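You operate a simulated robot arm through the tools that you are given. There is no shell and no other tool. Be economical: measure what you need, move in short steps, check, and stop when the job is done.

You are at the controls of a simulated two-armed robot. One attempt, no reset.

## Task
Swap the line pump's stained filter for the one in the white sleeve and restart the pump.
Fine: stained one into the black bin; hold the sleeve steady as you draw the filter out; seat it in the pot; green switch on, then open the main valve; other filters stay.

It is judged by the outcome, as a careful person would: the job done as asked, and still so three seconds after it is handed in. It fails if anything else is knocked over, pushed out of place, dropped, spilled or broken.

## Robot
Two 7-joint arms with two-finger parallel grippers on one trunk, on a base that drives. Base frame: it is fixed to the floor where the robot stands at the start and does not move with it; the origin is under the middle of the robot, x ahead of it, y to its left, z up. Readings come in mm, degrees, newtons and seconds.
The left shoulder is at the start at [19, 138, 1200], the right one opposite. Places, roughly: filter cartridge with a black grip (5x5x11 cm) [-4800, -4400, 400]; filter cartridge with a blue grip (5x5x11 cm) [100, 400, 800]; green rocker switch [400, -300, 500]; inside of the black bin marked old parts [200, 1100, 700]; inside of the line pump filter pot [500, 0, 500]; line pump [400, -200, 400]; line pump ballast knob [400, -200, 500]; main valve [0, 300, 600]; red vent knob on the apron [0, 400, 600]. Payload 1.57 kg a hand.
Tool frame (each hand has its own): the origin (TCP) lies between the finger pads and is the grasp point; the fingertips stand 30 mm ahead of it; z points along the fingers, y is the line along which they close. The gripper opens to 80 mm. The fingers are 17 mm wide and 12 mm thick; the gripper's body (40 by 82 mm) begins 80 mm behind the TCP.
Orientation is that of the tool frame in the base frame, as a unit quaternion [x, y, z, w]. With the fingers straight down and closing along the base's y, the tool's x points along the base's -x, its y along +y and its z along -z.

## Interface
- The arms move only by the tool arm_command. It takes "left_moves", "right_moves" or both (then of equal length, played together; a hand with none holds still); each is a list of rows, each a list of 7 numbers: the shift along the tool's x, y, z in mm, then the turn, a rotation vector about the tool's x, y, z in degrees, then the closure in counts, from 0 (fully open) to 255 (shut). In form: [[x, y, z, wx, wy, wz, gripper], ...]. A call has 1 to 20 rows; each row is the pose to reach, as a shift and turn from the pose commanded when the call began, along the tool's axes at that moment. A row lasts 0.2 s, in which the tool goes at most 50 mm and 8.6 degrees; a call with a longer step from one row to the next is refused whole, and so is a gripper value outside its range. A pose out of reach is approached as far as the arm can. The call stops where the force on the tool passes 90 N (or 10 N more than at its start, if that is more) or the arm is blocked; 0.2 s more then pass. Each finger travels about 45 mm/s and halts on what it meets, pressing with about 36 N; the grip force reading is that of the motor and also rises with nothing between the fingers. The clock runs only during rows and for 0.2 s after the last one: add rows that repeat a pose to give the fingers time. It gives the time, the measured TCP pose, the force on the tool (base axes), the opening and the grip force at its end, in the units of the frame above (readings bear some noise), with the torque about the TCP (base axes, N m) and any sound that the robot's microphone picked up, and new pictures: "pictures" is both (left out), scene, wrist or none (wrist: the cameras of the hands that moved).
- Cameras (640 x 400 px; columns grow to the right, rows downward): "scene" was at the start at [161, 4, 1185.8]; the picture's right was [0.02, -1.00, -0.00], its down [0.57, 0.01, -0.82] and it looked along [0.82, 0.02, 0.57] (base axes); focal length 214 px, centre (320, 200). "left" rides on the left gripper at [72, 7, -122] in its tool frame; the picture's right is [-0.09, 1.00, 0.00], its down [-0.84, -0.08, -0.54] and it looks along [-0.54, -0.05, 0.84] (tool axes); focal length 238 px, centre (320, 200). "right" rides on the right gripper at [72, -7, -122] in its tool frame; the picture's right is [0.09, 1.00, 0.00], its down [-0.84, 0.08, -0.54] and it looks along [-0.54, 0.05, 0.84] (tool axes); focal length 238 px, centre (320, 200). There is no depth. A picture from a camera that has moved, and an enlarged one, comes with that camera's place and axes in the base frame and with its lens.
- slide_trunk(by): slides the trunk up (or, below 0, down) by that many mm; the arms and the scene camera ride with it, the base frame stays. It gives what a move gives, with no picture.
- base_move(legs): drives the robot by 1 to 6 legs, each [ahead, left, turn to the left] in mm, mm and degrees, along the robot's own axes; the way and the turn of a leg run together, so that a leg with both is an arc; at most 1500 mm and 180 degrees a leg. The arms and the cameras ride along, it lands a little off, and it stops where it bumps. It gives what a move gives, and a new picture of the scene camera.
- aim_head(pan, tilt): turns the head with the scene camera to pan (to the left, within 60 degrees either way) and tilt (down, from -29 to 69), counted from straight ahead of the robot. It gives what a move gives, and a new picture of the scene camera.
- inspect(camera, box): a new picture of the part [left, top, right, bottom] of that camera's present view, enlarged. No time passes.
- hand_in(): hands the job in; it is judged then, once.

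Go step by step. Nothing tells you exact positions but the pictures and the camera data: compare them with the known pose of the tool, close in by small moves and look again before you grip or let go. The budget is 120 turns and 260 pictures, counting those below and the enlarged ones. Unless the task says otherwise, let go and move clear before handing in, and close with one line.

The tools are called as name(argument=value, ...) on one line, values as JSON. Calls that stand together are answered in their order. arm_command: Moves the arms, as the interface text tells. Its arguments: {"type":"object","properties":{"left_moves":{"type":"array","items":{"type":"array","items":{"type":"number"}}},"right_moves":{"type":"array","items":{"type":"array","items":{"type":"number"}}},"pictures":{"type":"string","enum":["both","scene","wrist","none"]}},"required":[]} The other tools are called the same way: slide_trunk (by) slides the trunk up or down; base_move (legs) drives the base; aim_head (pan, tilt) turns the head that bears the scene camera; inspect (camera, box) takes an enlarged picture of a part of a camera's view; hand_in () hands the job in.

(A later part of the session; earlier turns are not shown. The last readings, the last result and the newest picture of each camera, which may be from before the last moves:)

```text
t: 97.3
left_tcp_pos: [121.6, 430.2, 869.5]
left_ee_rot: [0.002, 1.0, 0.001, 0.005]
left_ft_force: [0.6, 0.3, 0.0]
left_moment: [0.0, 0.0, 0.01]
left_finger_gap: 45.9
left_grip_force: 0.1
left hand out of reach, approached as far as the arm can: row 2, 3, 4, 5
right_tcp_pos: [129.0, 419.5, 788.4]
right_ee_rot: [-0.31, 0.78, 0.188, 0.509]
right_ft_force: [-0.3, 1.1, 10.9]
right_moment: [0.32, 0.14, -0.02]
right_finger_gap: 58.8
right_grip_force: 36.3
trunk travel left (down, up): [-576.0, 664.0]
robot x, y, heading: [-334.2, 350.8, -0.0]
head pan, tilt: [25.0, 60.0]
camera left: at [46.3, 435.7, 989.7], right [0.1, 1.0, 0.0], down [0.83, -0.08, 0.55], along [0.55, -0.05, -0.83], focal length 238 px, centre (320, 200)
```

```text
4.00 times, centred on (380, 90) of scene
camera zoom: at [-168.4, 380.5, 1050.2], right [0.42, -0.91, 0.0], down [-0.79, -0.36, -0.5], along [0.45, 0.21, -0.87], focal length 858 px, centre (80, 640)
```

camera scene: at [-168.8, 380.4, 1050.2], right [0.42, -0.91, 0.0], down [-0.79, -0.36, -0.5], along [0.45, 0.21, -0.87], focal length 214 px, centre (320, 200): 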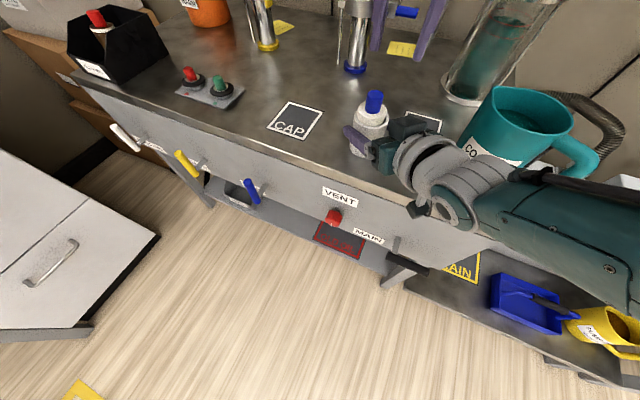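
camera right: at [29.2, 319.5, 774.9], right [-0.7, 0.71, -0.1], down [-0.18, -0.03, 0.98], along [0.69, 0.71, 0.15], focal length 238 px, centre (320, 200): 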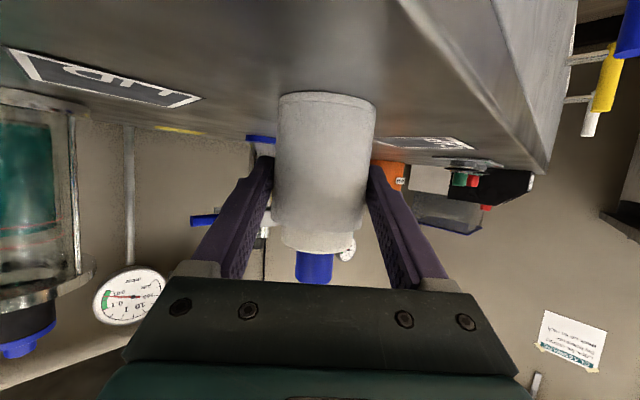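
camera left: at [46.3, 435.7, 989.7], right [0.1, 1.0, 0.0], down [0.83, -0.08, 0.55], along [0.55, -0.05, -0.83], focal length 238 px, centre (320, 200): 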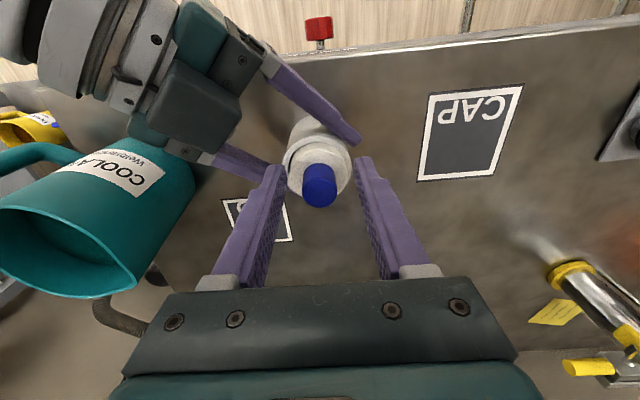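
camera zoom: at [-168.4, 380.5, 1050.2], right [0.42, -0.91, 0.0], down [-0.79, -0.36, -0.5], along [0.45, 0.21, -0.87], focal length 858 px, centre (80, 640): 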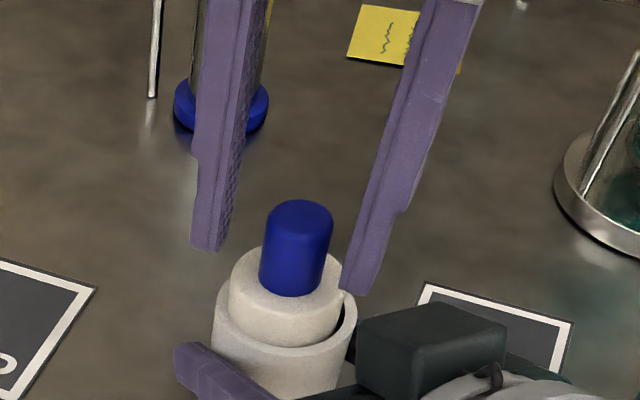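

arm_command(left_moves=[[0, 0, 0, 0, -2, 0, 108], [0, 1, 0, 0, -4, 0, 108], [0, 1, 0, 0, -4, 0, 108]], pictures="wrist")

inspect(camera="scene", box=[300, 40, 460, 140])

```text
t: 98.1
left_tcp_pos: [132.2, 427.5, 864.7]
left_ee_rot: [0.002, 0.999, 0.001, 0.039]
left_ft_force: [0.4, 0.7, -0.1]
left_moment: [0.0, -0.02, -0.05]
left_finger_gap: 46.1
left_grip_force: 0.1
left hand out of reach, approached as far as the arm can: row 1, 2, 3
right_tcp_pos: [128.6, 420.6, 790.6]
right_ee_rot: [-0.311, 0.78, 0.189, 0.509]
right_ft_force: [0.0, 1.4, 9.6]
right_moment: [0.34, 0.16, 0.0]
right_finger_gap: 58.9
right_grip_force: 35.5
trunk travel left (down, up): [-576.0, 664.0]
robot x, y, heading: [-332.5, 348.0, -0.2]
head pan, tilt: [25.0, 60.0]
camera left: at [49.4, 433.6, 981.0], right [0.09, 1.0, 0.01], down [0.79, -0.08, 0.61], along [0.6, -0.05, -0.8], focal length 238 px, centre (320, 200)
```

left: 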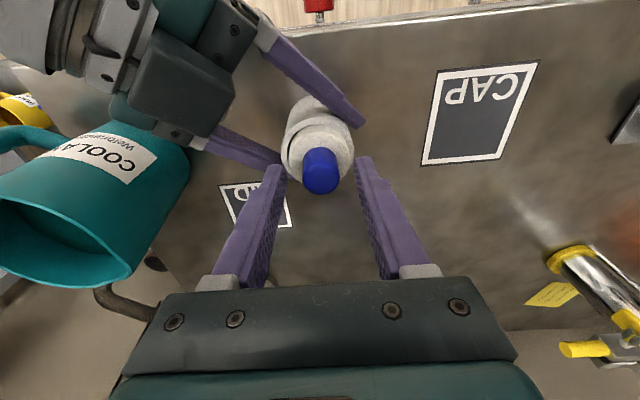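

```text
4.00 times, centred on (380, 90) of scene
camera zoom: at [-168.4, 380.5, 1050.2], right [0.42, -0.91, 0.0], down [-0.79, -0.36, -0.5], along [0.45, 0.21, -0.87], focal length 858 px, centre (80, 640)
```

zoom: 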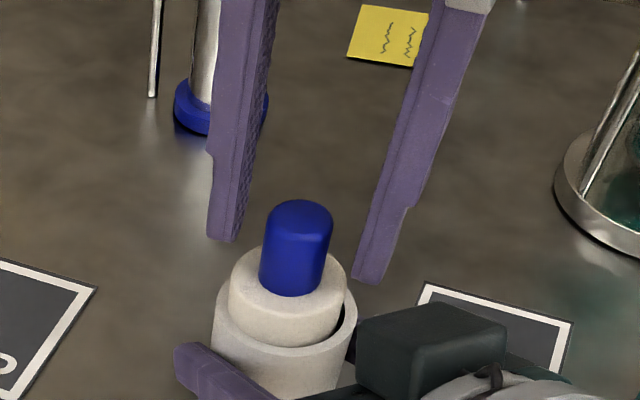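

arm_command(left_moves=[[0, 0, 0, 0, 1, 0, 108], [0, 0, 0, 0, 1.8, 0, 108], [0, 0, 0, 0, 1.8, 0, 150], [0, 0, 0, 0, 1.8, 0, 200], [0, 0, 0, 0, 1.8, 0, 255], [0, 0, 0, 0, 1.8, 0, 255], [0, 0, 0, 0, 1.8, 0, 255]], pictures="wrist")

inspect(camera="scene", box=[300, 40, 460, 140])

```text
t: 99.7
left_tcp_pos: [129.2, 428.1, 866.4]
left_ee_rot: [0.003, 1.0, 0.001, 0.025]
left_ft_force: [0.2, -2.8, 1.0]
left_moment: [-0.23, 0.01, -0.02]
left_finger_gap: 23.5
left_grip_force: 36.4
left hand out of reach, approached as far as the arm can: row 2, 3, 4, 5, 6, 7
right_tcp_pos: [127.8, 419.7, 790.3]
right_ee_rot: [-0.31, 0.781, 0.188, 0.509]
right_ft_force: [-0.3, 4.5, 6.7]
right_moment: [0.24, 0.07, -0.02]
right_finger_gap: 58.7
right_grip_force: 35.5
trunk travel left (down, up): [-576.0, 664.0]
robot x, y, heading: [-331.2, 352.8, -0.4]
head pan, tilt: [25.0, 60.0]
camera left: at [49.7, 435.2, 984.5], right [0.1, 1.0, 0.01], down [0.81, -0.08, 0.58], along [0.58, -0.05, -0.81], focal length 238 px, centre (320, 200)
```

left: 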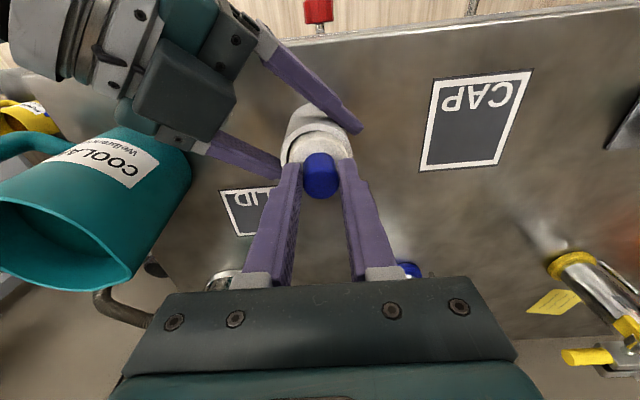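

```text
4.00 times, centred on (380, 90) of scene
camera zoom: at [-168.4, 380.3, 1050.1], right [0.42, -0.91, 0.0], down [-0.79, -0.36, -0.5], along [0.45, 0.21, -0.87], focal length 858 px, centre (80, 640)
```

zoom: 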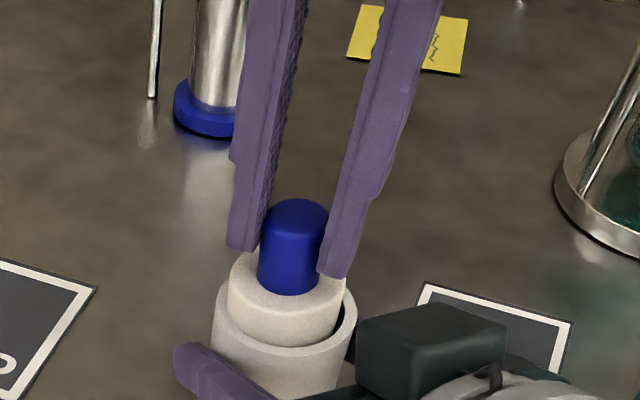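

The blue grip is held (23.5 mm) while the right hand steadies the sleeve. I'll lift a little first and watch for drift.

arm_command(left_moves=[[0, 0, -6, 0, 1.8, 0, 255], [0, 0, -12, 0, 1.8, 0, 255], [0, 0, -18, 0, 1.8, 0, 255], [0, 0, -24, 0, 1.8, 0, 255], [0, 0, -24, 0, 1.8, 0, 255]], pictures="none")

inspect(camera="scene", box=[300, 40, 460, 140])

```text
t: 100.9
left_tcp_pos: [125.9, 428.7, 890.9]
left_ee_rot: [0.002, 1.0, 0.0, 0.01]
left_ft_force: [12.7, -4.9, -1.7]
left_moment: [-0.39, -0.98, 0.04]
left_finger_gap: 23.9
left_grip_force: 35.6
left hand out of reach, approached as far as the arm can: row 1
right_tcp_pos: [127.8, 419.9, 789.5]
right_ee_rot: [-0.311, 0.78, 0.19, 0.508]
right_ft_force: [-14.6, 7.2, 8.8]
right_moment: [0.22, -0.02, 0.16]
right_finger_gap: 58.4
right_grip_force: 36.0
trunk travel left (down, up): [-576.0, 664.0]
robot x, y, heading: [-334.1, 345.3, -0.1]
head pan, tilt: [25.0, 60.0]
```

```text
4.00 times, centred on (380, 90) of scene
camera zoom: at [-169.0, 380.6, 1050.1], right [0.42, -0.91, 0.0], down [-0.79, -0.36, -0.5], along [0.45, 0.21, -0.87], focal length 858 px, centre (80, 640)
```

zoom: 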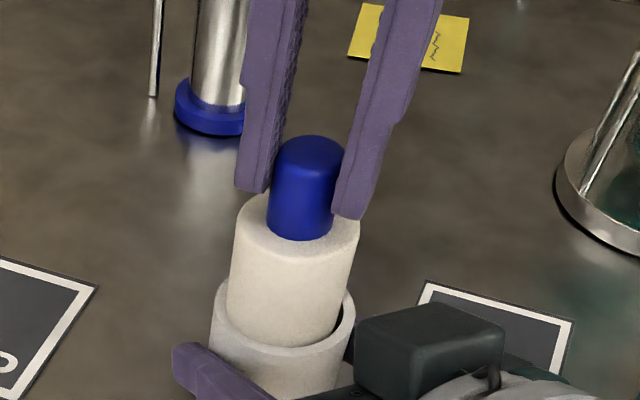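

It's lifting and now tracks exactly. There's slight side force, so I'll shift 3 mm forward, restore the pitch and keep lifting.

arm_command(left_moves=[[-3, 0, -5, 0, -1, 0, 255], [-4, 0, -15, 0, -1.5, 0, 255], [-4, 0, -25, 0, -1.5, 0, 255], [-4, 0, -35, 0, -1.5, 0, 255]], pictures="none")

inspect(camera="scene", box=[300, 20, 460, 120])

```text
t: 101.9
left_tcp_pos: [128.1, 429.0, 924.6]
left_ee_rot: [0.001, 1.0, 0.0, 0.02]
left_ft_force: [-3.1, -3.7, -3.2]
left_moment: [-0.6, 0.36, -0.03]
left_finger_gap: 23.4
left_grip_force: 35.8
right_tcp_pos: [130.1, 418.3, 789.1]
right_ee_rot: [-0.31, 0.781, 0.187, 0.509]
right_ft_force: [3.5, 4.5, 6.3]
right_moment: [0.1, 0.0, -0.07]
right_finger_gap: 58.5
right_grip_force: 35.8
trunk travel left (down, up): [-576.0, 664.0]
robot x, y, heading: [-325.9, 349.7, -0.0]
head pan, tilt: [25.0, 60.0]
```

```text
4.00 times, centred on (380, 70) of scene
camera zoom: at [-168.7, 380.2, 1050.1], right [0.42, -0.91, 0.0], down [-0.79, -0.36, -0.5], along [0.45, 0.21, -0.87], focal length 858 px, centre (80, 720)
```

zoom: 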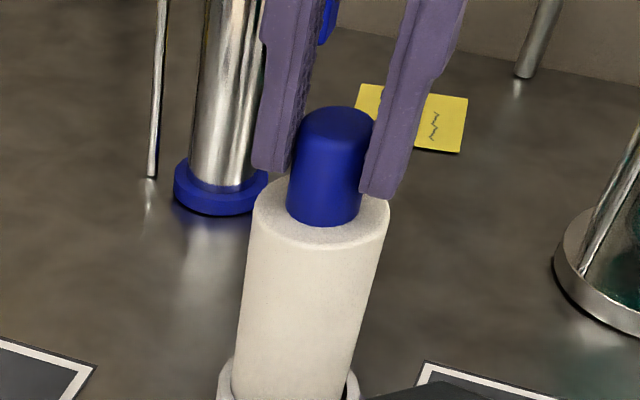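

Forces are low and the filter is nearly out. I'll continue straight up.

arm_command(left_moves=[[0, 0, -12, 0, 0, 0, 255], [0, 0, -24, 0, 0, 0, 255], [0, 0, -36, 0, 0, 0, 255], [0, 0, -48, 0, 0, 0, 255], [0, 0, -60, 0, 0, 0, 255]], pictures="both")

```text
t: 103.1
left_tcp_pos: [126.3, 427.7, 985.0]
left_ee_rot: [0.002, 1.0, 0.001, 0.021]
left_ft_force: [-1.0, 0.5, -0.3]
left_moment: [-0.03, 0.01, -0.02]
left_finger_gap: 23.7
left_grip_force: 35.9
right_tcp_pos: [129.1, 417.3, 790.5]
right_ee_rot: [-0.31, 0.78, 0.188, 0.509]
right_ft_force: [1.4, -1.0, 6.2]
right_moment: [0.16, 0.0, -0.04]
right_finger_gap: 58.6
right_grip_force: 35.9
trunk travel left (down, up): [-576.0, 664.0]
robot x, y, heading: [-331.5, 349.8, 0.1]
head pan, tilt: [25.0, 60.0]
camera scene: at [-168.4, 379.9, 1050.1], right [0.42, -0.91, 0.0], down [-0.79, -0.36, -0.5], along [0.45, 0.21, -0.87], focal length 214 px, centre (320, 200)
camera left: at [48.9, 434.1, 1103.5], right [0.09, 1.0, 0.01], down [0.81, -0.08, 0.58], along [0.58, -0.05, -0.82], focal length 238 px, centre (320, 200)
```

scene: 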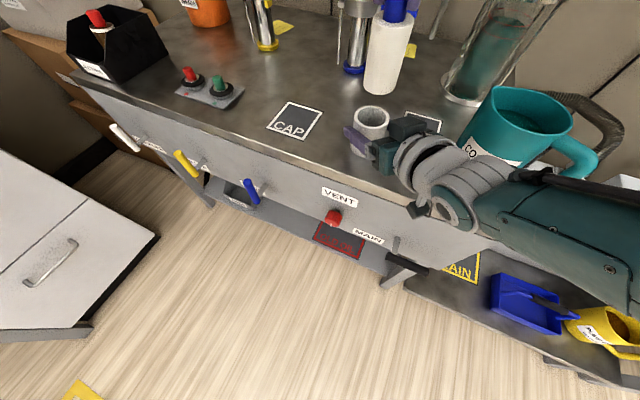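
left: 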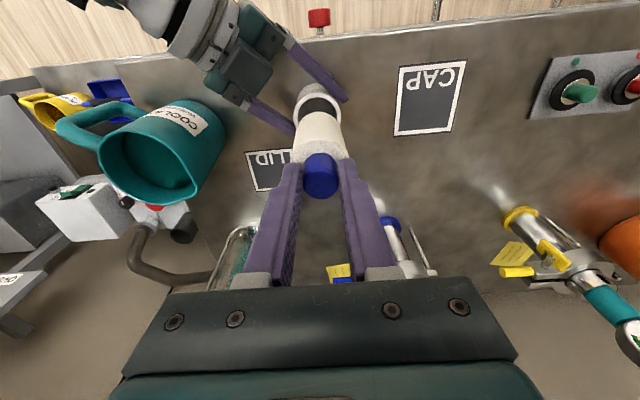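

The filter is fully out and the sleeve is still in place. I'll open the right hand gently and back it straight out.

arm_command(right_moves=[[0, 0, 0, 0, 0, 0, 60], [0, 0, 0, 0, 0, 0, 20], [0, 0, 0, 0, 0, 0, 0], [0, 0, 0, 0, 0, 0, 0]], pictures="wrist")

arm_command(right_moves=[[0, 0, -28, 0, 0, 0, 0], [0, 0, -57, 0, 0, 0, 0], [0, 0, -86, 0, 0, 0, 0], [0, 0, -114, 0, 0, 0, 0]], pictures="both")

```text
t: 104.1
left_tcp_pos: [126.2, 428.6, 982.6]
left_ee_rot: [0.001, 1.0, 0.0, 0.022]
left_ft_force: [-0.7, -0.1, -0.6]
left_moment: [-0.04, -0.01, -0.01]
left_finger_gap: 23.5
left_grip_force: 35.9
right_tcp_pos: [127.7, 419.0, 790.1]
right_ee_rot: [-0.31, 0.78, 0.188, 0.509]
right_ft_force: [0.4, -0.6, -0.1]
right_moment: [0.0, 0.01, 0.0]
right_finger_gap: 80.0
right_grip_force: 0.0
trunk travel left (down, up): [-576.0, 664.0]
robot x, y, heading: [-332.1, 350.1, -0.3]
head pan, tilt: [25.0, 60.0]
camera right: at [28.8, 318.8, 774.6], right [-0.7, 0.71, -0.11], down [-0.18, -0.03, 0.98], along [0.69, 0.71, 0.14], focal length 238 px, centre (320, 200)
```

right: 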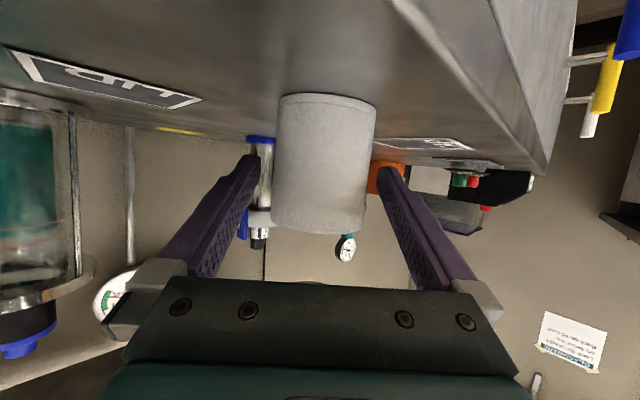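

```text
t: 105.1
left_tcp_pos: [125.8, 427.6, 984.3]
left_ee_rot: [0.002, 1.0, 0.001, 0.021]
left_ft_force: [-0.9, 0.8, -0.9]
left_moment: [-0.02, -0.05, -0.03]
left_finger_gap: 23.2
left_grip_force: 36.5
right_tcp_pos: [49.2, 349.6, 833.7]
right_ee_rot: [-0.31, 0.781, 0.187, 0.509]
right_ft_force: [-0.4, 0.3, -0.2]
right_moment: [-0.04, 0.03, -0.01]
right_finger_gap: 80.1
right_grip_force: 0.1
trunk travel left (down, up): [-576.0, 664.0]
robot x, y, heading: [-331.8, 349.0, -0.3]
head pan, tilt: [25.0, 60.0]
camera scene: at [-169.4, 379.8, 1049.9], right [0.42, -0.91, 0.0], down [-0.79, -0.36, -0.5], along [0.45, 0.21, -0.87], focal length 214 px, centre (320, 200)
camera right: at [-50.1, 248.3, 820.0], right [-0.7, 0.71, -0.11], down [-0.18, -0.03, 0.98], along [0.69, 0.71, 0.14], focal length 238 px, centre (320, 200)
```

scene: 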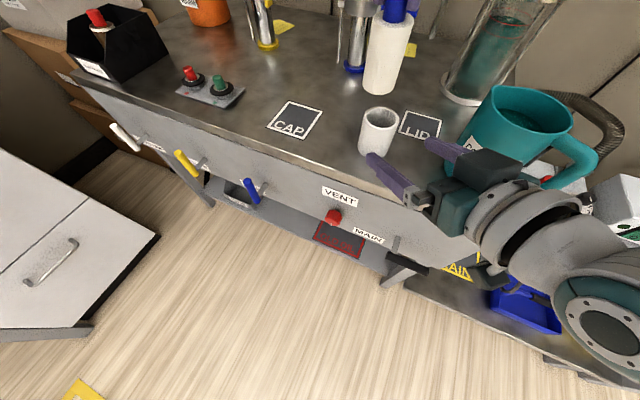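
right: 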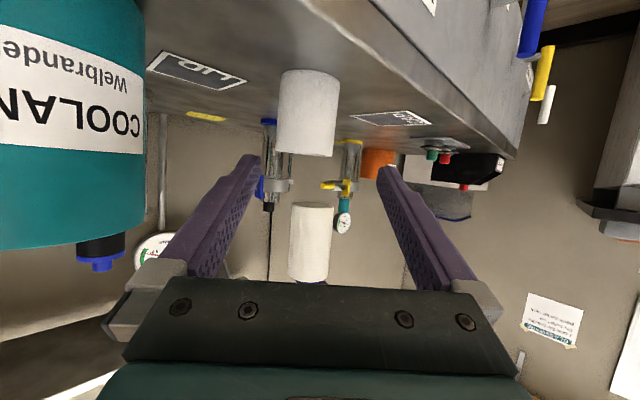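

The sleeve stands undisturbed. I'll raise and withdraw the right hand, then raise the trunk for transport.

arm_command(right_moves=[[-40, -1, -18, 0, 0, 0, 0], [-80, -2, -36, 0, 0, 0, 0], [-120, -3, -54, 0, 0, 0, 0], [-155, -4, -70, 0, 0, 0, 0]], pictures="none")

slide_trunk(by=110)

base_move(legs=[[0, -525, 0]])

```text
t: 106.1
left_tcp_pos: [126.6, 428.5, 985.2]
left_ee_rot: [0.002, 1.0, 0.0, 0.022]
left_ft_force: [-0.1, 0.0, -0.3]
left_moment: [-0.01, -0.01, 0.01]
left_finger_gap: 23.5
left_grip_force: 35.7
right_tcp_pos: [49.7, 351.2, 1007.9]
right_ee_rot: [-0.311, 0.78, 0.188, 0.509]
right_ft_force: [0.0, 0.3, 0.6]
right_moment: [0.03, 0.02, -0.01]
right_finger_gap: 79.9
right_grip_force: 0.0
trunk travel left (down, up): [-576.0, 664.0]
robot x, y, heading: [-329.8, 351.4, -0.2]
head pan, tilt: [25.0, 60.0]
```

```text
t: 107.6
left_tcp_pos: [125.7, 428.0, 1094.7]
left_ee_rot: [0.002, 1.0, 0.0, 0.021]
left_ft_force: [-0.3, -0.6, -0.7]
left_moment: [0.0, 0.02, -0.01]
left_finger_gap: 23.3
left_grip_force: 35.8
right_tcp_pos: [49.0, 350.4, 1118.2]
right_ee_rot: [-0.311, 0.781, 0.188, 0.509]
right_ft_force: [0.2, 0.3, 0.4]
right_moment: [0.0, 0.01, 0.01]
right_finger_gap: 80.1
right_grip_force: 0.0
trunk travel left (down, up): [-686.0, 554.0]
robot x, y, heading: [-331.3, 347.1, -0.1]
head pan, tilt: [25.0, 60.0]
```

```text
t: 110.6
left_tcp_pos: [124.5, -100.3, 1096.1]
left_ee_rot: [0.004, 1.0, 0.0, 0.021]
left_ft_force: [0.6, 0.7, -0.9]
left_moment: [0.03, 0.0, 0.02]
left_finger_gap: 23.3
left_grip_force: 35.6
right_tcp_pos: [47.0, -178.4, 1117.1]
right_ee_rot: [-0.31, 0.781, 0.187, 0.509]
right_ft_force: [-0.2, 0.4, -0.6]
right_moment: [-0.01, 0.01, 0.0]
right_finger_gap: 80.0
right_grip_force: 0.1
trunk travel left (down, up): [-686.0, 554.0]
robot x, y, heading: [-334.3, -174.7, -0.5]
head pan, tilt: [25.0, 60.0]
camera scene: at [-170.7, -147.3, 1160.0], right [0.42, -0.91, 0.0], down [-0.79, -0.36, -0.5], along [0.45, 0.21, -0.87], focal length 214 px, centre (320, 200)
```

scene: 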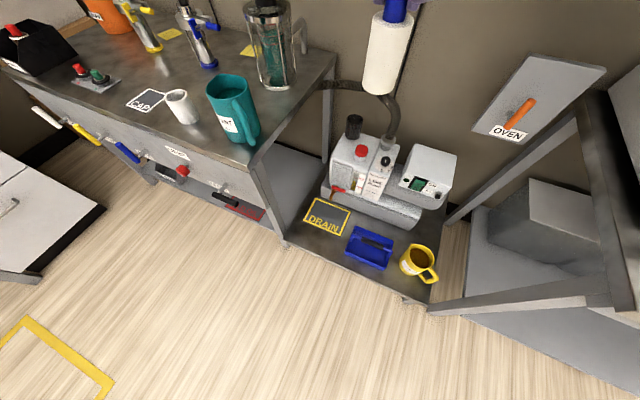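

The filter is at the pump side. I'll tuck the right hand back to the right, shift the left hand out to its own side, then lower the trunk.

arm_command(right_moves=[[17, -7, -38, 0, 0, 0, 0], [35, -15, -77, 0, 0, 0, 0], [52, -22, -115, 0, 0, 0, 0], [70, -30, -154, 0, 0, 0, 0], [87, -37, -192, 0, 0, 0, 0]], left_moves=[[-4, 20, 0, 0, 0, 0, 255], [-8, 40, 0, 0, 0, 0, 255], [-12, 60, 0, 0, 0, 0, 255], [-14, 80, 0, 0, 0, 0, 255], [-15, 100, 0, 0, 0, 0, 255]], pictures="none")

slide_trunk(by=-280)

aim_head(pan=25, tilt=40)

```text
t: 111.8
left_tcp_pos: [139.4, -0.1, 1095.6]
left_ee_rot: [0.003, 1.0, 0.0, 0.021]
left_ft_force: [-0.3, 0.0, -0.3]
left_moment: [-0.01, -0.07, 0.03]
left_finger_gap: 23.2
left_grip_force: 35.7
right_tcp_pos: [-60.0, -350.1, 1106.8]
right_ee_rot: [-0.311, 0.778, 0.189, 0.512]
right_ft_force: [-1.6, 0.7, 0.0]
right_moment: [0.06, -0.07, -0.07]
right_finger_gap: 80.2
right_grip_force: 0.1
right hand out of reach, approached as far as the arm can: row 3, 4, 5
trunk travel left (down, up): [-686.0, 554.0]
robot x, y, heading: [-333.8, -177.5, -0.1]
head pan, tilt: [25.0, 60.0]
```

```text
t: 114.7
left_tcp_pos: [139.1, -0.3, 816.3]
left_ee_rot: [0.003, 1.0, 0.001, 0.021]
left_ft_force: [-0.4, -0.5, -0.6]
left_moment: [0.02, 0.02, 0.02]
left_finger_gap: 23.4
left_grip_force: 35.8
right_tcp_pos: [-60.4, -350.1, 825.5]
right_ee_rot: [-0.31, 0.78, 0.189, 0.51]
right_ft_force: [-0.8, -0.8, 0.2]
right_moment: [-0.02, -0.04, -0.01]
right_finger_gap: 80.0
right_grip_force: 0.3
trunk travel left (down, up): [-406.0, 834.0]
robot x, y, heading: [-337.0, -179.5, -0.2]
head pan, tilt: [25.0, 60.0]
```

```text
t: 115.5
left_tcp_pos: [139.9, 0.3, 815.8]
left_ee_rot: [0.003, 1.0, 0.001, 0.022]
left_ft_force: [0.6, 0.6, -0.7]
left_moment: [-0.04, 0.03, -0.01]
left_finger_gap: 23.0
left_grip_force: 35.0
right_tcp_pos: [-59.6, -350.7, 825.9]
right_ee_rot: [-0.31, 0.78, 0.189, 0.51]
right_ft_force: [-0.4, 0.3, 0.0]
right_moment: [-0.03, -0.02, 0.03]
right_finger_gap: 80.2
right_grip_force: 0.1
trunk travel left (down, up): [-406.0, 834.0]
robot x, y, heading: [-335.7, -176.6, -0.3]
head pan, tilt: [25.0, 40.0]
camera scene: at [-154.1, -139.6, 906.7], right [0.42, -0.91, 0.0], down [-0.58, -0.27, -0.77], along [0.7, 0.32, -0.64], focal length 214 px, centre (320, 200)
```

scene: 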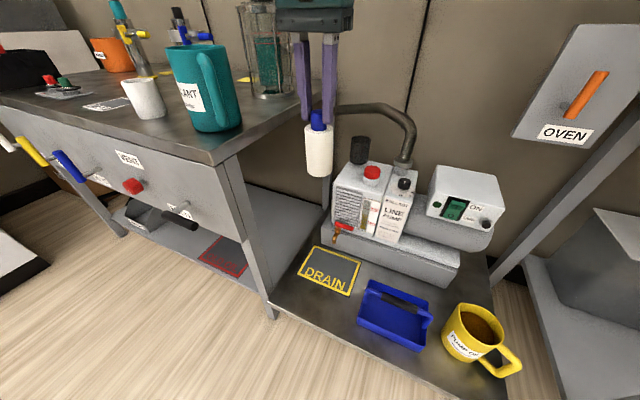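

I'll drive ahead toward the pot, stopping short to check alignment.

base_move(legs=[[270, 5, 0]])

inspect(camera="left", box=[0, 0, 640, 400])

```text
t: 117.4
left_tcp_pos: [410.7, 6.1, 815.5]
left_ee_rot: [0.002, 1.0, 0.001, 0.022]
left_ft_force: [0.6, -0.2, 0.1]
left_moment: [-0.01, 0.03, 0.01]
left_finger_gap: 23.1
left_grip_force: 35.3
right_tcp_pos: [212.8, -345.8, 825.7]
right_ee_rot: [-0.312, 0.78, 0.189, 0.509]
right_ft_force: [-0.8, 0.3, -0.2]
right_moment: [0.0, 0.03, 0.01]
right_finger_gap: 80.1
right_grip_force: 0.0
trunk travel left (down, up): [-406.0, 834.0]
robot x, y, heading: [-63.9, -173.7, -0.1]
head pan, tilt: [25.0, 40.0]
camera scene: at [116.8, -134.7, 906.8], right [0.42, -0.91, 0.0], down [-0.58, -0.27, -0.77], along [0.69, 0.32, -0.64], focal length 214 px, centre (320, 200)
```

scene: 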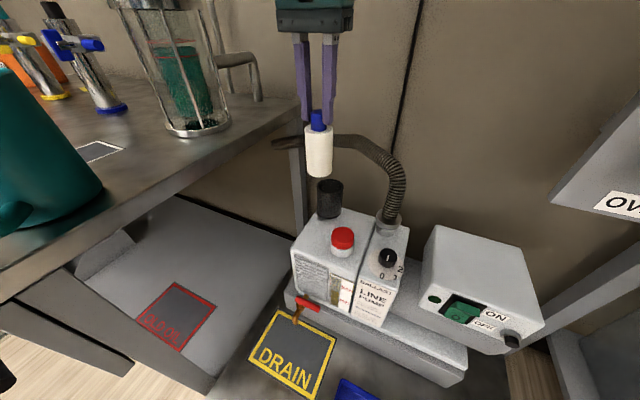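

```text
1.00 times, centred on (320, 200) of left (not enlarged: the box is as wide or as high as the picture)
camera zoom: at [331.7, 11.6, 934.6], right [0.09, 1.0, 0.01], down [0.81, -0.08, 0.58], along [0.58, -0.05, -0.82], focal length 238 px, centre (320, 200)
```

zoom: 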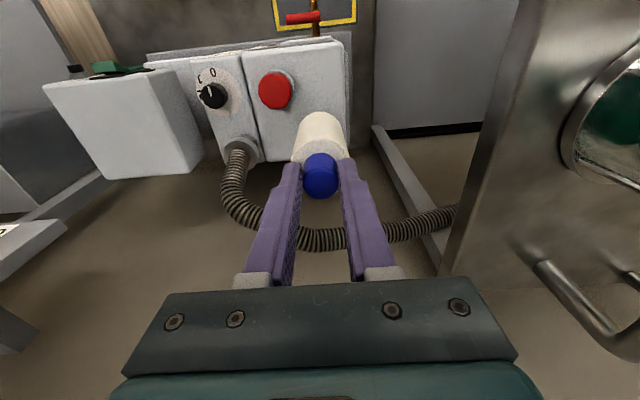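

base_move(legs=[[65, 2, 0]])

slide_trunk(by=-55)

inspect(camera="scene", box=[240, 80, 400, 180])

inspect(camera="left", box=[200, 50, 440, 200])

```text
t: 118.4
left_tcp_pos: [474.8, 7.6, 815.9]
left_ee_rot: [0.002, 1.0, 0.001, 0.022]
left_ft_force: [-0.1, 0.6, 0.2]
left_moment: [0.0, 0.04, 0.0]
left_finger_gap: 23.1
left_grip_force: 35.5
right_tcp_pos: [277.2, -344.0, 826.6]
right_ee_rot: [-0.312, 0.779, 0.19, 0.51]
right_ft_force: [0.1, 0.0, 0.2]
right_moment: [0.0, 0.0, 0.02]
right_finger_gap: 80.3
right_grip_force: 0.1
trunk travel left (down, up): [-406.0, 834.0]
robot x, y, heading: [1.3, -169.4, -0.2]
head pan, tilt: [25.0, 40.0]
camera scene: at [181.1, -132.9, 906.8], right [0.42, -0.91, 0.0], down [-0.58, -0.27, -0.77], along [0.69, 0.32, -0.64], focal length 214 px, centre (320, 200)
```

scene: 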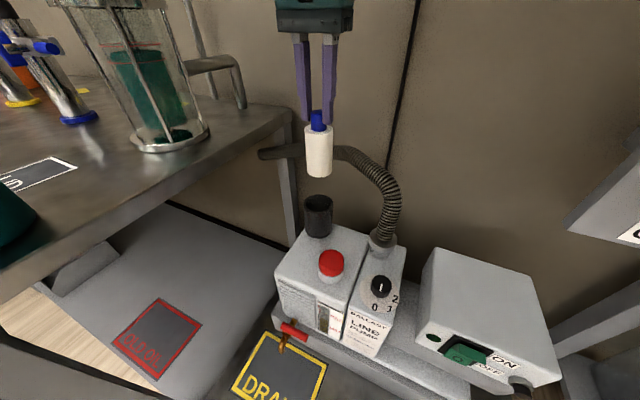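

```text
t: 119.4
left_tcp_pos: [473.1, 7.3, 761.2]
left_ee_rot: [0.001, 1.0, 0.001, 0.021]
left_ft_force: [0.4, -0.2, -0.2]
left_moment: [0.0, 0.02, -0.01]
left_finger_gap: 23.5
left_grip_force: 35.6
right_tcp_pos: [275.3, -343.6, 771.9]
right_ee_rot: [-0.311, 0.78, 0.189, 0.509]
right_ft_force: [0.0, -0.3, -0.2]
right_moment: [0.02, 0.01, 0.03]
right_finger_gap: 80.0
right_grip_force: 0.1
trunk travel left (down, up): [-351.0, 889.0]
robot x, y, heading: [0.8, -168.9, -0.0]
head pan, tilt: [25.0, 40.0]
```

```text
4.00 times, centred on (320, 130) of scene
camera zoom: at [180.7, -133.0, 851.7], right [0.42, -0.91, 0.0], down [-0.58, -0.27, -0.77], along [0.69, 0.32, -0.64], focal length 858 px, centre (320, 480)
```

zoom: 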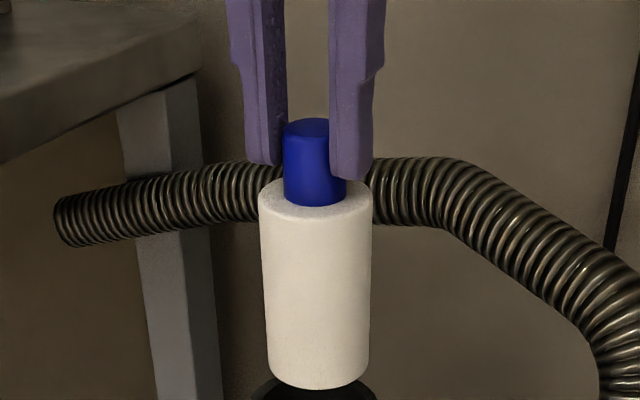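

```text
2.67 times, centred on (320, 125) of left
camera zoom: at [395.8, 13.1, 879.4], right [0.09, 1.0, 0.01], down [0.81, -0.08, 0.58], along [0.57, -0.05, -0.82], focal length 636 px, centre (320, 400)
```

zoom: 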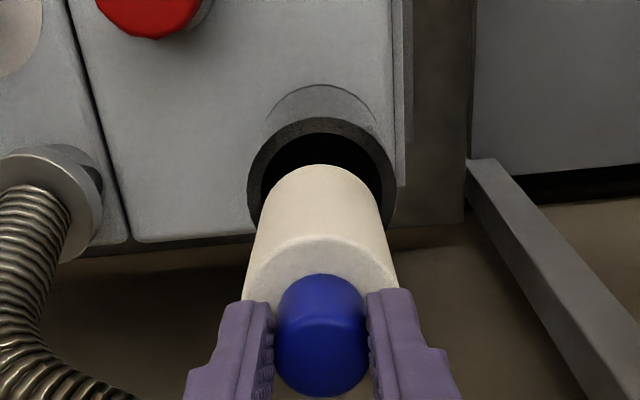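

inspect(camera="scene", box=[256, 130, 384, 210])

inspect(camera="left", box=[272, 80, 368, 140])

```text
5.00 times, centred on (320, 170) of scene
camera zoom: at [180.7, -133.0, 851.7], right [0.42, -0.91, 0.0], down [-0.58, -0.27, -0.77], along [0.69, 0.32, -0.64], focal length 1072 px, centre (320, 350)
```

zoom: 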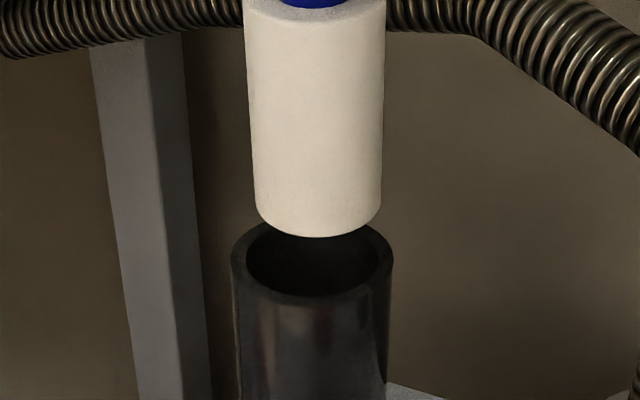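

```text
6.67 times, centred on (320, 110) of left
camera zoom: at [395.8, 13.1, 879.4], right [0.09, 1.0, 0.01], down [0.81, -0.08, 0.58], along [0.57, -0.05, -0.82], focal length 1589 px, centre (320, 800)
```

zoom: 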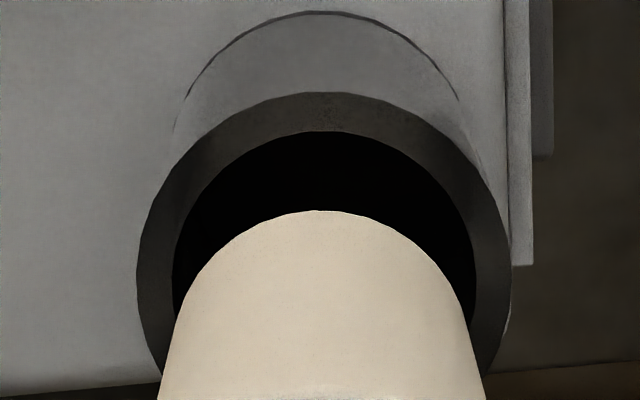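

Alignment is good: the filter axis is within about 2 mm of the pot axis, and the radial clearance is about 3 mm. I'll trim 2 mm and start lowering in.

arm_command(left_moves=[[1, 1, 0, 0, 0, 0, 255], [2, 1, 0, 0, 0, 0, 255]], pictures="none")

slide_trunk(by=-25)

inspect(camera="scene", box=[256, 120, 384, 200])

inspect(camera="left", box=[240, 80, 400, 180])

```text
t: 120.0
left_tcp_pos: [471.0, 7.5, 761.1]
left_ee_rot: [0.002, 1.0, 0.001, 0.02]
left_ft_force: [0.6, 0.4, -0.5]
left_moment: [0.01, 0.0, 0.0]
left_finger_gap: 23.2
left_grip_force: 35.9
right_tcp_pos: [274.6, -343.5, 771.1]
right_ee_rot: [-0.311, 0.78, 0.189, 0.51]
right_ft_force: [0.4, -0.1, -1.2]
right_moment: [0.01, 0.02, 0.0]
right_finger_gap: 80.3
right_grip_force: 0.1
trunk travel left (down, up): [-351.0, 889.0]
robot x, y, heading: [-0.6, -173.6, -0.2]
head pan, tilt: [25.0, 40.0]
```

```text
t: 120.7
left_tcp_pos: [472.2, 7.8, 735.2]
left_ee_rot: [0.001, 1.0, 0.001, 0.022]
left_ft_force: [0.8, -0.1, 0.0]
left_moment: [-0.02, 0.02, 0.0]
left_finger_gap: 23.5
left_grip_force: 36.0
right_tcp_pos: [276.0, -343.6, 745.2]
right_ee_rot: [-0.311, 0.78, 0.189, 0.51]
right_ft_force: [0.6, 0.2, 0.1]
right_moment: [-0.02, -0.02, 0.02]
right_finger_gap: 79.8
right_grip_force: 0.1
trunk travel left (down, up): [-326.0, 914.0]
robot x, y, heading: [-1.2, -170.9, -0.1]
head pan, tilt: [25.0, 40.0]
```

```text
5.00 times, centred on (320, 160) of scene
camera zoom: at [180.7, -133.0, 826.7], right [0.42, -0.91, 0.0], down [-0.58, -0.27, -0.77], along [0.69, 0.32, -0.64], focal length 1072 px, centre (320, 400)
```

zoom: 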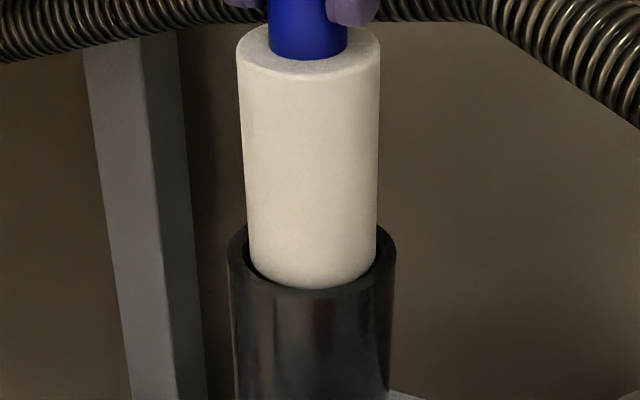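

```text
4.00 times, centred on (320, 130) of left
camera zoom: at [393.4, 14.0, 854.5], right [0.09, 1.0, 0.01], down [0.81, -0.08, 0.58], along [0.57, -0.05, -0.82], focal length 953 px, centre (320, 480)
```

zoom: 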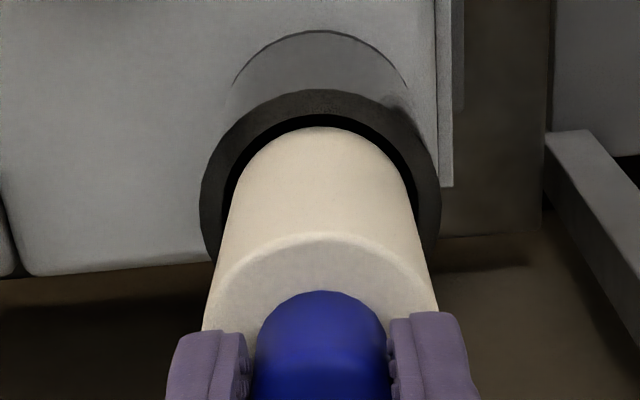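

It's centred at the rim, with an even gap all round. I'll continue down.

slide_trunk(by=-30)

slide_trunk(by=-25)

inspect(camera="scene", box=[256, 110, 384, 190])

```text
t: 121.4
left_tcp_pos: [472.0, 8.2, 706.1]
left_ee_rot: [0.002, 1.0, 0.001, 0.021]
left_ft_force: [0.8, -0.6, -1.2]
left_moment: [-0.01, -0.01, 0.02]
left_finger_gap: 23.1
left_grip_force: 35.5
right_tcp_pos: [276.4, -341.8, 716.2]
right_ee_rot: [-0.312, 0.779, 0.19, 0.51]
right_ft_force: [-0.1, -0.2, 0.1]
right_moment: [0.03, -0.03, -0.04]
right_finger_gap: 80.1
right_grip_force: 0.1
trunk travel left (down, up): [-296.0, 944.0]
robot x, y, heading: [4.7, -170.9, -0.2]
head pan, tilt: [25.0, 40.0]
```

```text
t: 122.1
left_tcp_pos: [469.3, 6.1, 692.6]
left_ee_rot: [0.001, 1.0, -0.001, 0.024]
left_ft_force: [18.5, 6.0, 1.5]
left_moment: [0.43, -1.31, 0.05]
left_finger_gap: 23.2
left_grip_force: 35.8
right_tcp_pos: [271.6, -336.1, 717.9]
right_ee_rot: [-0.328, 0.766, 0.192, 0.518]
right_ft_force: [0.6, -0.1, -0.5]
right_moment: [-0.01, 0.0, -0.01]
right_finger_gap: 80.0
right_grip_force: 0.0
trunk travel left (down, up): [-271.0, 969.0]
robot x, y, heading: [1.3, -166.3, -0.0]
head pan, tilt: [25.0, 40.0]
```

```text
5.00 times, centred on (320, 150) of scene
camera zoom: at [176.3, -134.8, 783.7], right [0.42, -0.91, 0.0], down [-0.59, -0.27, -0.76], along [0.69, 0.32, -0.65], focal length 1072 px, centre (320, 450)
```

zoom: 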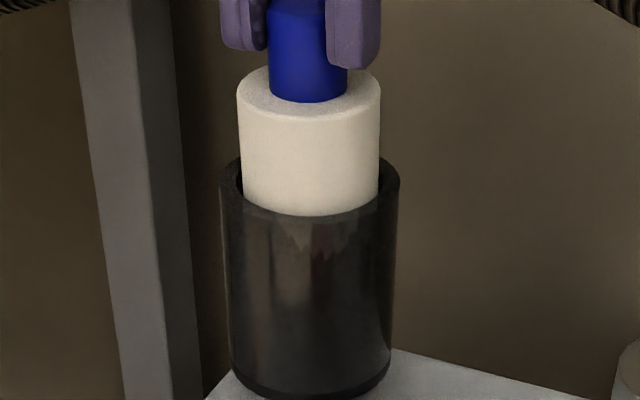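

The right arm has come to rest on something, as it stopped moving down with the trunk. I'll raise back up and look to the right.

slide_trunk(by=25)

aim_head(pan=-50, tilt=45)

inspect(camera="right", box=[0, 0, 640, 400])

```text
t: 122.8
left_tcp_pos: [470.8, 6.1, 701.9]
left_ee_rot: [0.002, 1.0, 0.001, 0.02]
left_ft_force: [1.2, -0.8, -1.2]
left_moment: [0.04, 0.02, -0.01]
left_finger_gap: 23.2
left_grip_force: 35.7
right_tcp_pos: [276.2, -348.4, 711.2]
right_ee_rot: [-0.31, 0.781, 0.189, 0.508]
right_ft_force: [0.7, -0.3, 0.1]
right_moment: [-0.02, -0.01, 0.02]
right_finger_gap: 79.9
right_grip_force: 0.0
trunk travel left (down, up): [-296.0, 944.0]
robot x, y, heading: [2.9, -172.7, -0.1]
head pan, tilt: [25.0, 40.0]
```

```text
t: 124.3
left_tcp_pos: [470.3, 7.4, 705.9]
left_ee_rot: [0.001, 1.0, 0.001, 0.021]
left_ft_force: [0.2, 0.8, 0.0]
left_moment: [0.01, 0.01, 0.02]
left_finger_gap: 23.1
left_grip_force: 35.5
right_tcp_pos: [275.4, -342.9, 715.6]
right_ee_rot: [-0.31, 0.78, 0.188, 0.51]
right_ft_force: [-0.6, -0.4, 0.1]
right_moment: [-0.01, 0.0, -0.04]
right_finger_gap: 79.9
right_grip_force: 0.1
trunk travel left (down, up): [-296.0, 944.0]
robot x, y, heading: [1.5, -170.2, -0.2]
head pan, tilt: [-50.0, 45.0]
camera scene: at [155.7, -231.1, 789.5], right [-0.77, -0.64, 0.0], down [-0.45, 0.54, -0.71], along [0.45, -0.54, -0.71], focal length 214 px, centre (320, 200)
```

scene: 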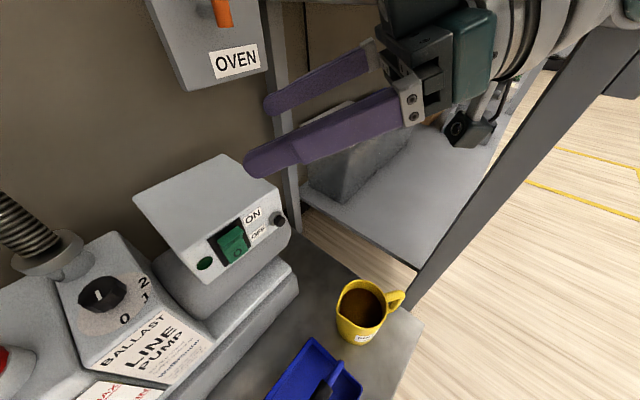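

```text
1.00 times, centred on (320, 200) of right (not enlarged: the box is as wide or as high as the picture)
camera zoom: at [176.6, -443.9, 700.4], right [-0.7, 0.7, -0.11], down [-0.18, -0.03, 0.98], along [0.69, 0.71, 0.15], focal length 238 px, centre (320, 200)
```

zoom: 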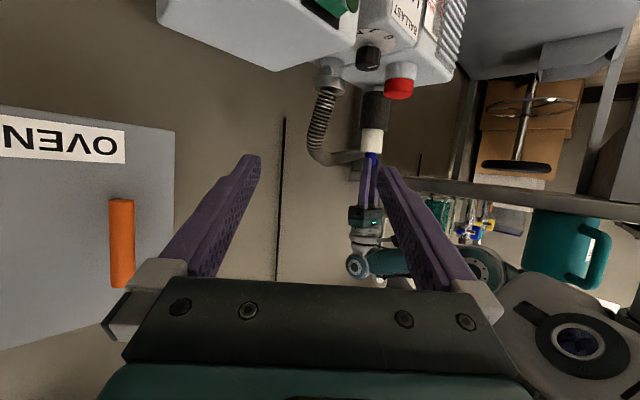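

The right forearm is beside the oven table's front beam. I'll turn the head away and lift the right hand well clear of it.

aim_head(pan=25, tilt=40)

arm_command(right_moves=[[-30, 5, -8, 0, 0, 0, 0], [-60, 10, -16, 0, 0, 0, 0], [-90, 15, -23, 0, 0, 0, 0], [-120, 20, -30, 0, 0, 0, 0], [-155, 20, -45, 0, 0, 0, 0]], pictures="none")

slide_trunk(by=-20)

```text
t: 125.8
left_tcp_pos: [470.6, 7.6, 704.9]
left_ee_rot: [0.002, 1.0, 0.001, 0.021]
left_ft_force: [-0.2, -0.6, -1.1]
left_moment: [0.01, 0.03, -0.01]
left_finger_gap: 22.9
left_grip_force: 35.4
right_tcp_pos: [275.9, -343.4, 715.5]
right_ee_rot: [-0.311, 0.78, 0.188, 0.509]
right_ft_force: [0.0, -0.2, -0.3]
right_moment: [0.01, 0.01, 0.01]
right_finger_gap: 80.0
right_grip_force: 0.0
trunk travel left (down, up): [-296.0, 944.0]
robot x, y, heading: [-0.2, -170.4, -0.1]
head pan, tilt: [25.0, 40.0]
camera scene: at [180.6, -133.0, 796.7], right [0.42, -0.91, 0.0], down [-0.58, -0.27, -0.77], along [0.69, 0.32, -0.64], focal length 214 px, centre (320, 200)
```

scene: 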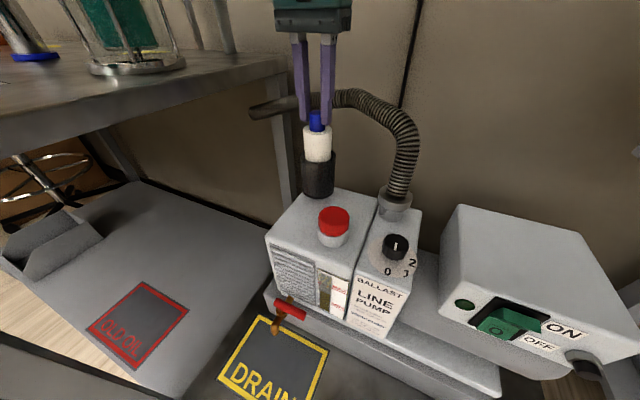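

```text
t: 127.0
left_tcp_pos: [471.0, 8.0, 706.1]
left_ee_rot: [0.002, 1.0, 0.001, 0.021]
left_ft_force: [0.0, 0.4, -0.7]
left_moment: [-0.01, -0.01, 0.0]
left_finger_gap: 23.3
left_grip_force: 35.3
right_tcp_pos: [314.9, -336.1, 871.8]
right_ee_rot: [-0.299, 0.796, 0.209, 0.484]
right_ft_force: [-0.4, -0.4, -0.4]
right_moment: [0.02, -0.01, -0.02]
right_finger_gap: 79.9
right_grip_force: 0.2
right hand out of reach, approached as far as the arm can: row 1, 2, 3, 4, 5
trunk travel left (down, up): [-296.0, 944.0]
robot x, y, heading: [3.3, -168.7, -0.0]
head pan, tilt: [25.0, 40.0]
```

```text
t: 127.7
left_tcp_pos: [471.1, 9.5, 686.0]
left_ee_rot: [0.001, 1.0, 0.001, 0.021]
left_ft_force: [-1.0, 0.8, -1.5]
left_moment: [-0.04, 0.04, -0.01]
left_finger_gap: 23.3
left_grip_force: 35.2
right_tcp_pos: [315.9, -336.0, 849.7]
right_ee_rot: [-0.301, 0.797, 0.208, 0.481]
right_ft_force: [1.1, -0.3, 0.0]
right_moment: [0.0, -0.04, 0.01]
right_finger_gap: 79.9
right_grip_force: 0.0
trunk travel left (down, up): [-276.0, 964.0]
robot x, y, heading: [1.5, -171.1, -0.0]
head pan, tilt: [25.0, 40.0]
```

That worked: no contact force, and the filter is descending freely. I'll do the last bit in small steps.

slide_trunk(by=-15)

slide_trunk(by=-8)

inspect(camera="scene", box=[256, 90, 384, 170])

```text
t: 128.3
left_tcp_pos: [471.0, 8.9, 670.9]
left_ee_rot: [0.002, 1.0, 0.001, 0.021]
left_ft_force: [-0.1, 1.0, -1.3]
left_moment: [-0.01, 0.01, 0.03]
left_finger_gap: 23.4
left_grip_force: 35.5
right_tcp_pos: [316.4, -337.0, 833.1]
right_ee_rot: [-0.302, 0.797, 0.208, 0.479]
right_ft_force: [-0.3, -0.6, 0.3]
right_moment: [0.0, 0.0, 0.0]
right_finger_gap: 79.9
right_grip_force: 0.1
trunk travel left (down, up): [-261.0, 979.0]
robot x, y, heading: [-1.8, -166.7, -0.2]
head pan, tilt: [25.0, 40.0]
```

```text
t: 128.8
left_tcp_pos: [475.9, 8.5, 667.5]
left_ee_rot: [0.001, 1.0, 0.001, 0.027]
left_ft_force: [-4.4, -1.2, 37.7]
left_moment: [-0.16, 0.23, -0.02]
left_finger_gap: 23.6
left_grip_force: 35.2
right_tcp_pos: [318.3, -334.8, 826.8]
right_ee_rot: [-0.303, 0.797, 0.208, 0.48]
right_ft_force: [0.6, 0.2, -0.6]
right_moment: [0.01, 0.03, -0.01]
right_finger_gap: 79.7
right_grip_force: 0.0
trunk travel left (down, up): [-253.0, 987.0]
robot x, y, heading: [-1.3, -167.9, -0.2]
head pan, tilt: [25.0, 40.0]
```

```text
5.00 times, centred on (320, 130) of scene
camera zoom: at [183.4, -132.0, 754.7], right [0.42, -0.91, 0.0], down [-0.58, -0.27, -0.77], along [0.7, 0.32, -0.64], focal length 1072 px, centre (320, 550)
```

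zoom: 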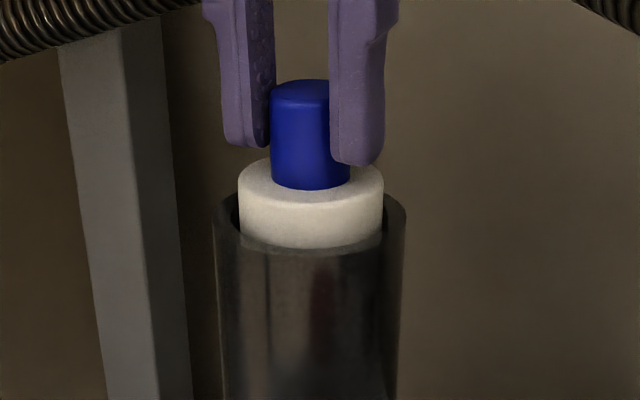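

It has touched down at about 38 N, but it may sit around 4 mm higher than the old one did. I'll check the gap around it before deciding.

slide_trunk(by=4)

inspect(camera="left", box=[240, 90, 400, 190])

inspect(camera="scene", box=[272, 95, 368, 155])

```text
t: 129.4
left_tcp_pos: [475.5, 10.0, 667.7]
left_ee_rot: [0.001, 1.0, 0.0, 0.022]
left_ft_force: [4.9, -0.7, 12.8]
left_moment: [-0.04, -0.72, 0.01]
left_finger_gap: 23.4
left_grip_force: 35.7
right_tcp_pos: [319.7, -335.9, 829.4]
right_ee_rot: [-0.302, 0.798, 0.206, 0.479]
right_ft_force: [-0.4, 0.2, 0.1]
right_moment: [0.0, -0.01, 0.04]
right_finger_gap: 80.2
right_grip_force: 0.0
trunk travel left (down, up): [-257.0, 983.0]
robot x, y, heading: [2.0, -168.0, -0.3]
head pan, tilt: [25.0, 40.0]
```

```text
4.00 times, centred on (320, 140) of left
camera zoom: at [396.5, 14.6, 785.9], right [0.09, 1.0, 0.01], down [0.81, -0.08, 0.58], along [0.58, -0.05, -0.81], focal length 953 px, centre (320, 440)
```

zoom: 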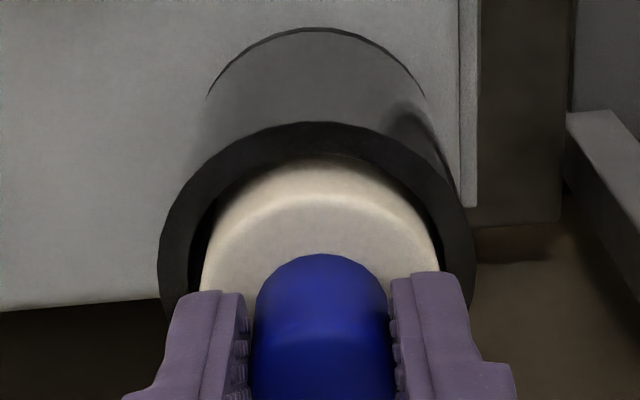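

```text
6.67 times, centred on (320, 125) of scene
camera zoom: at [183.9, -132.5, 758.0], right [0.42, -0.91, 0.0], down [-0.58, -0.27, -0.77], along [0.7, 0.32, -0.64], focal length 1430 px, centre (320, 700)
```

zoom: 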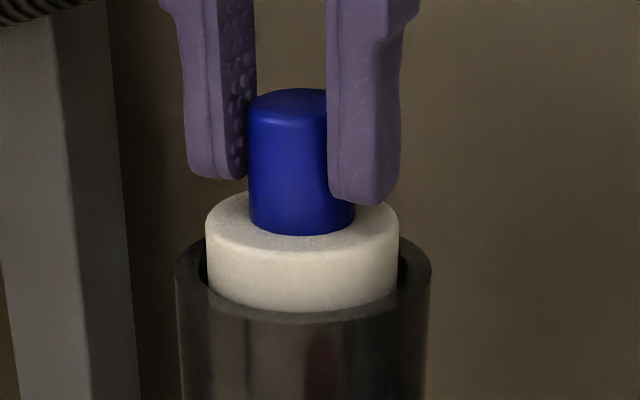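

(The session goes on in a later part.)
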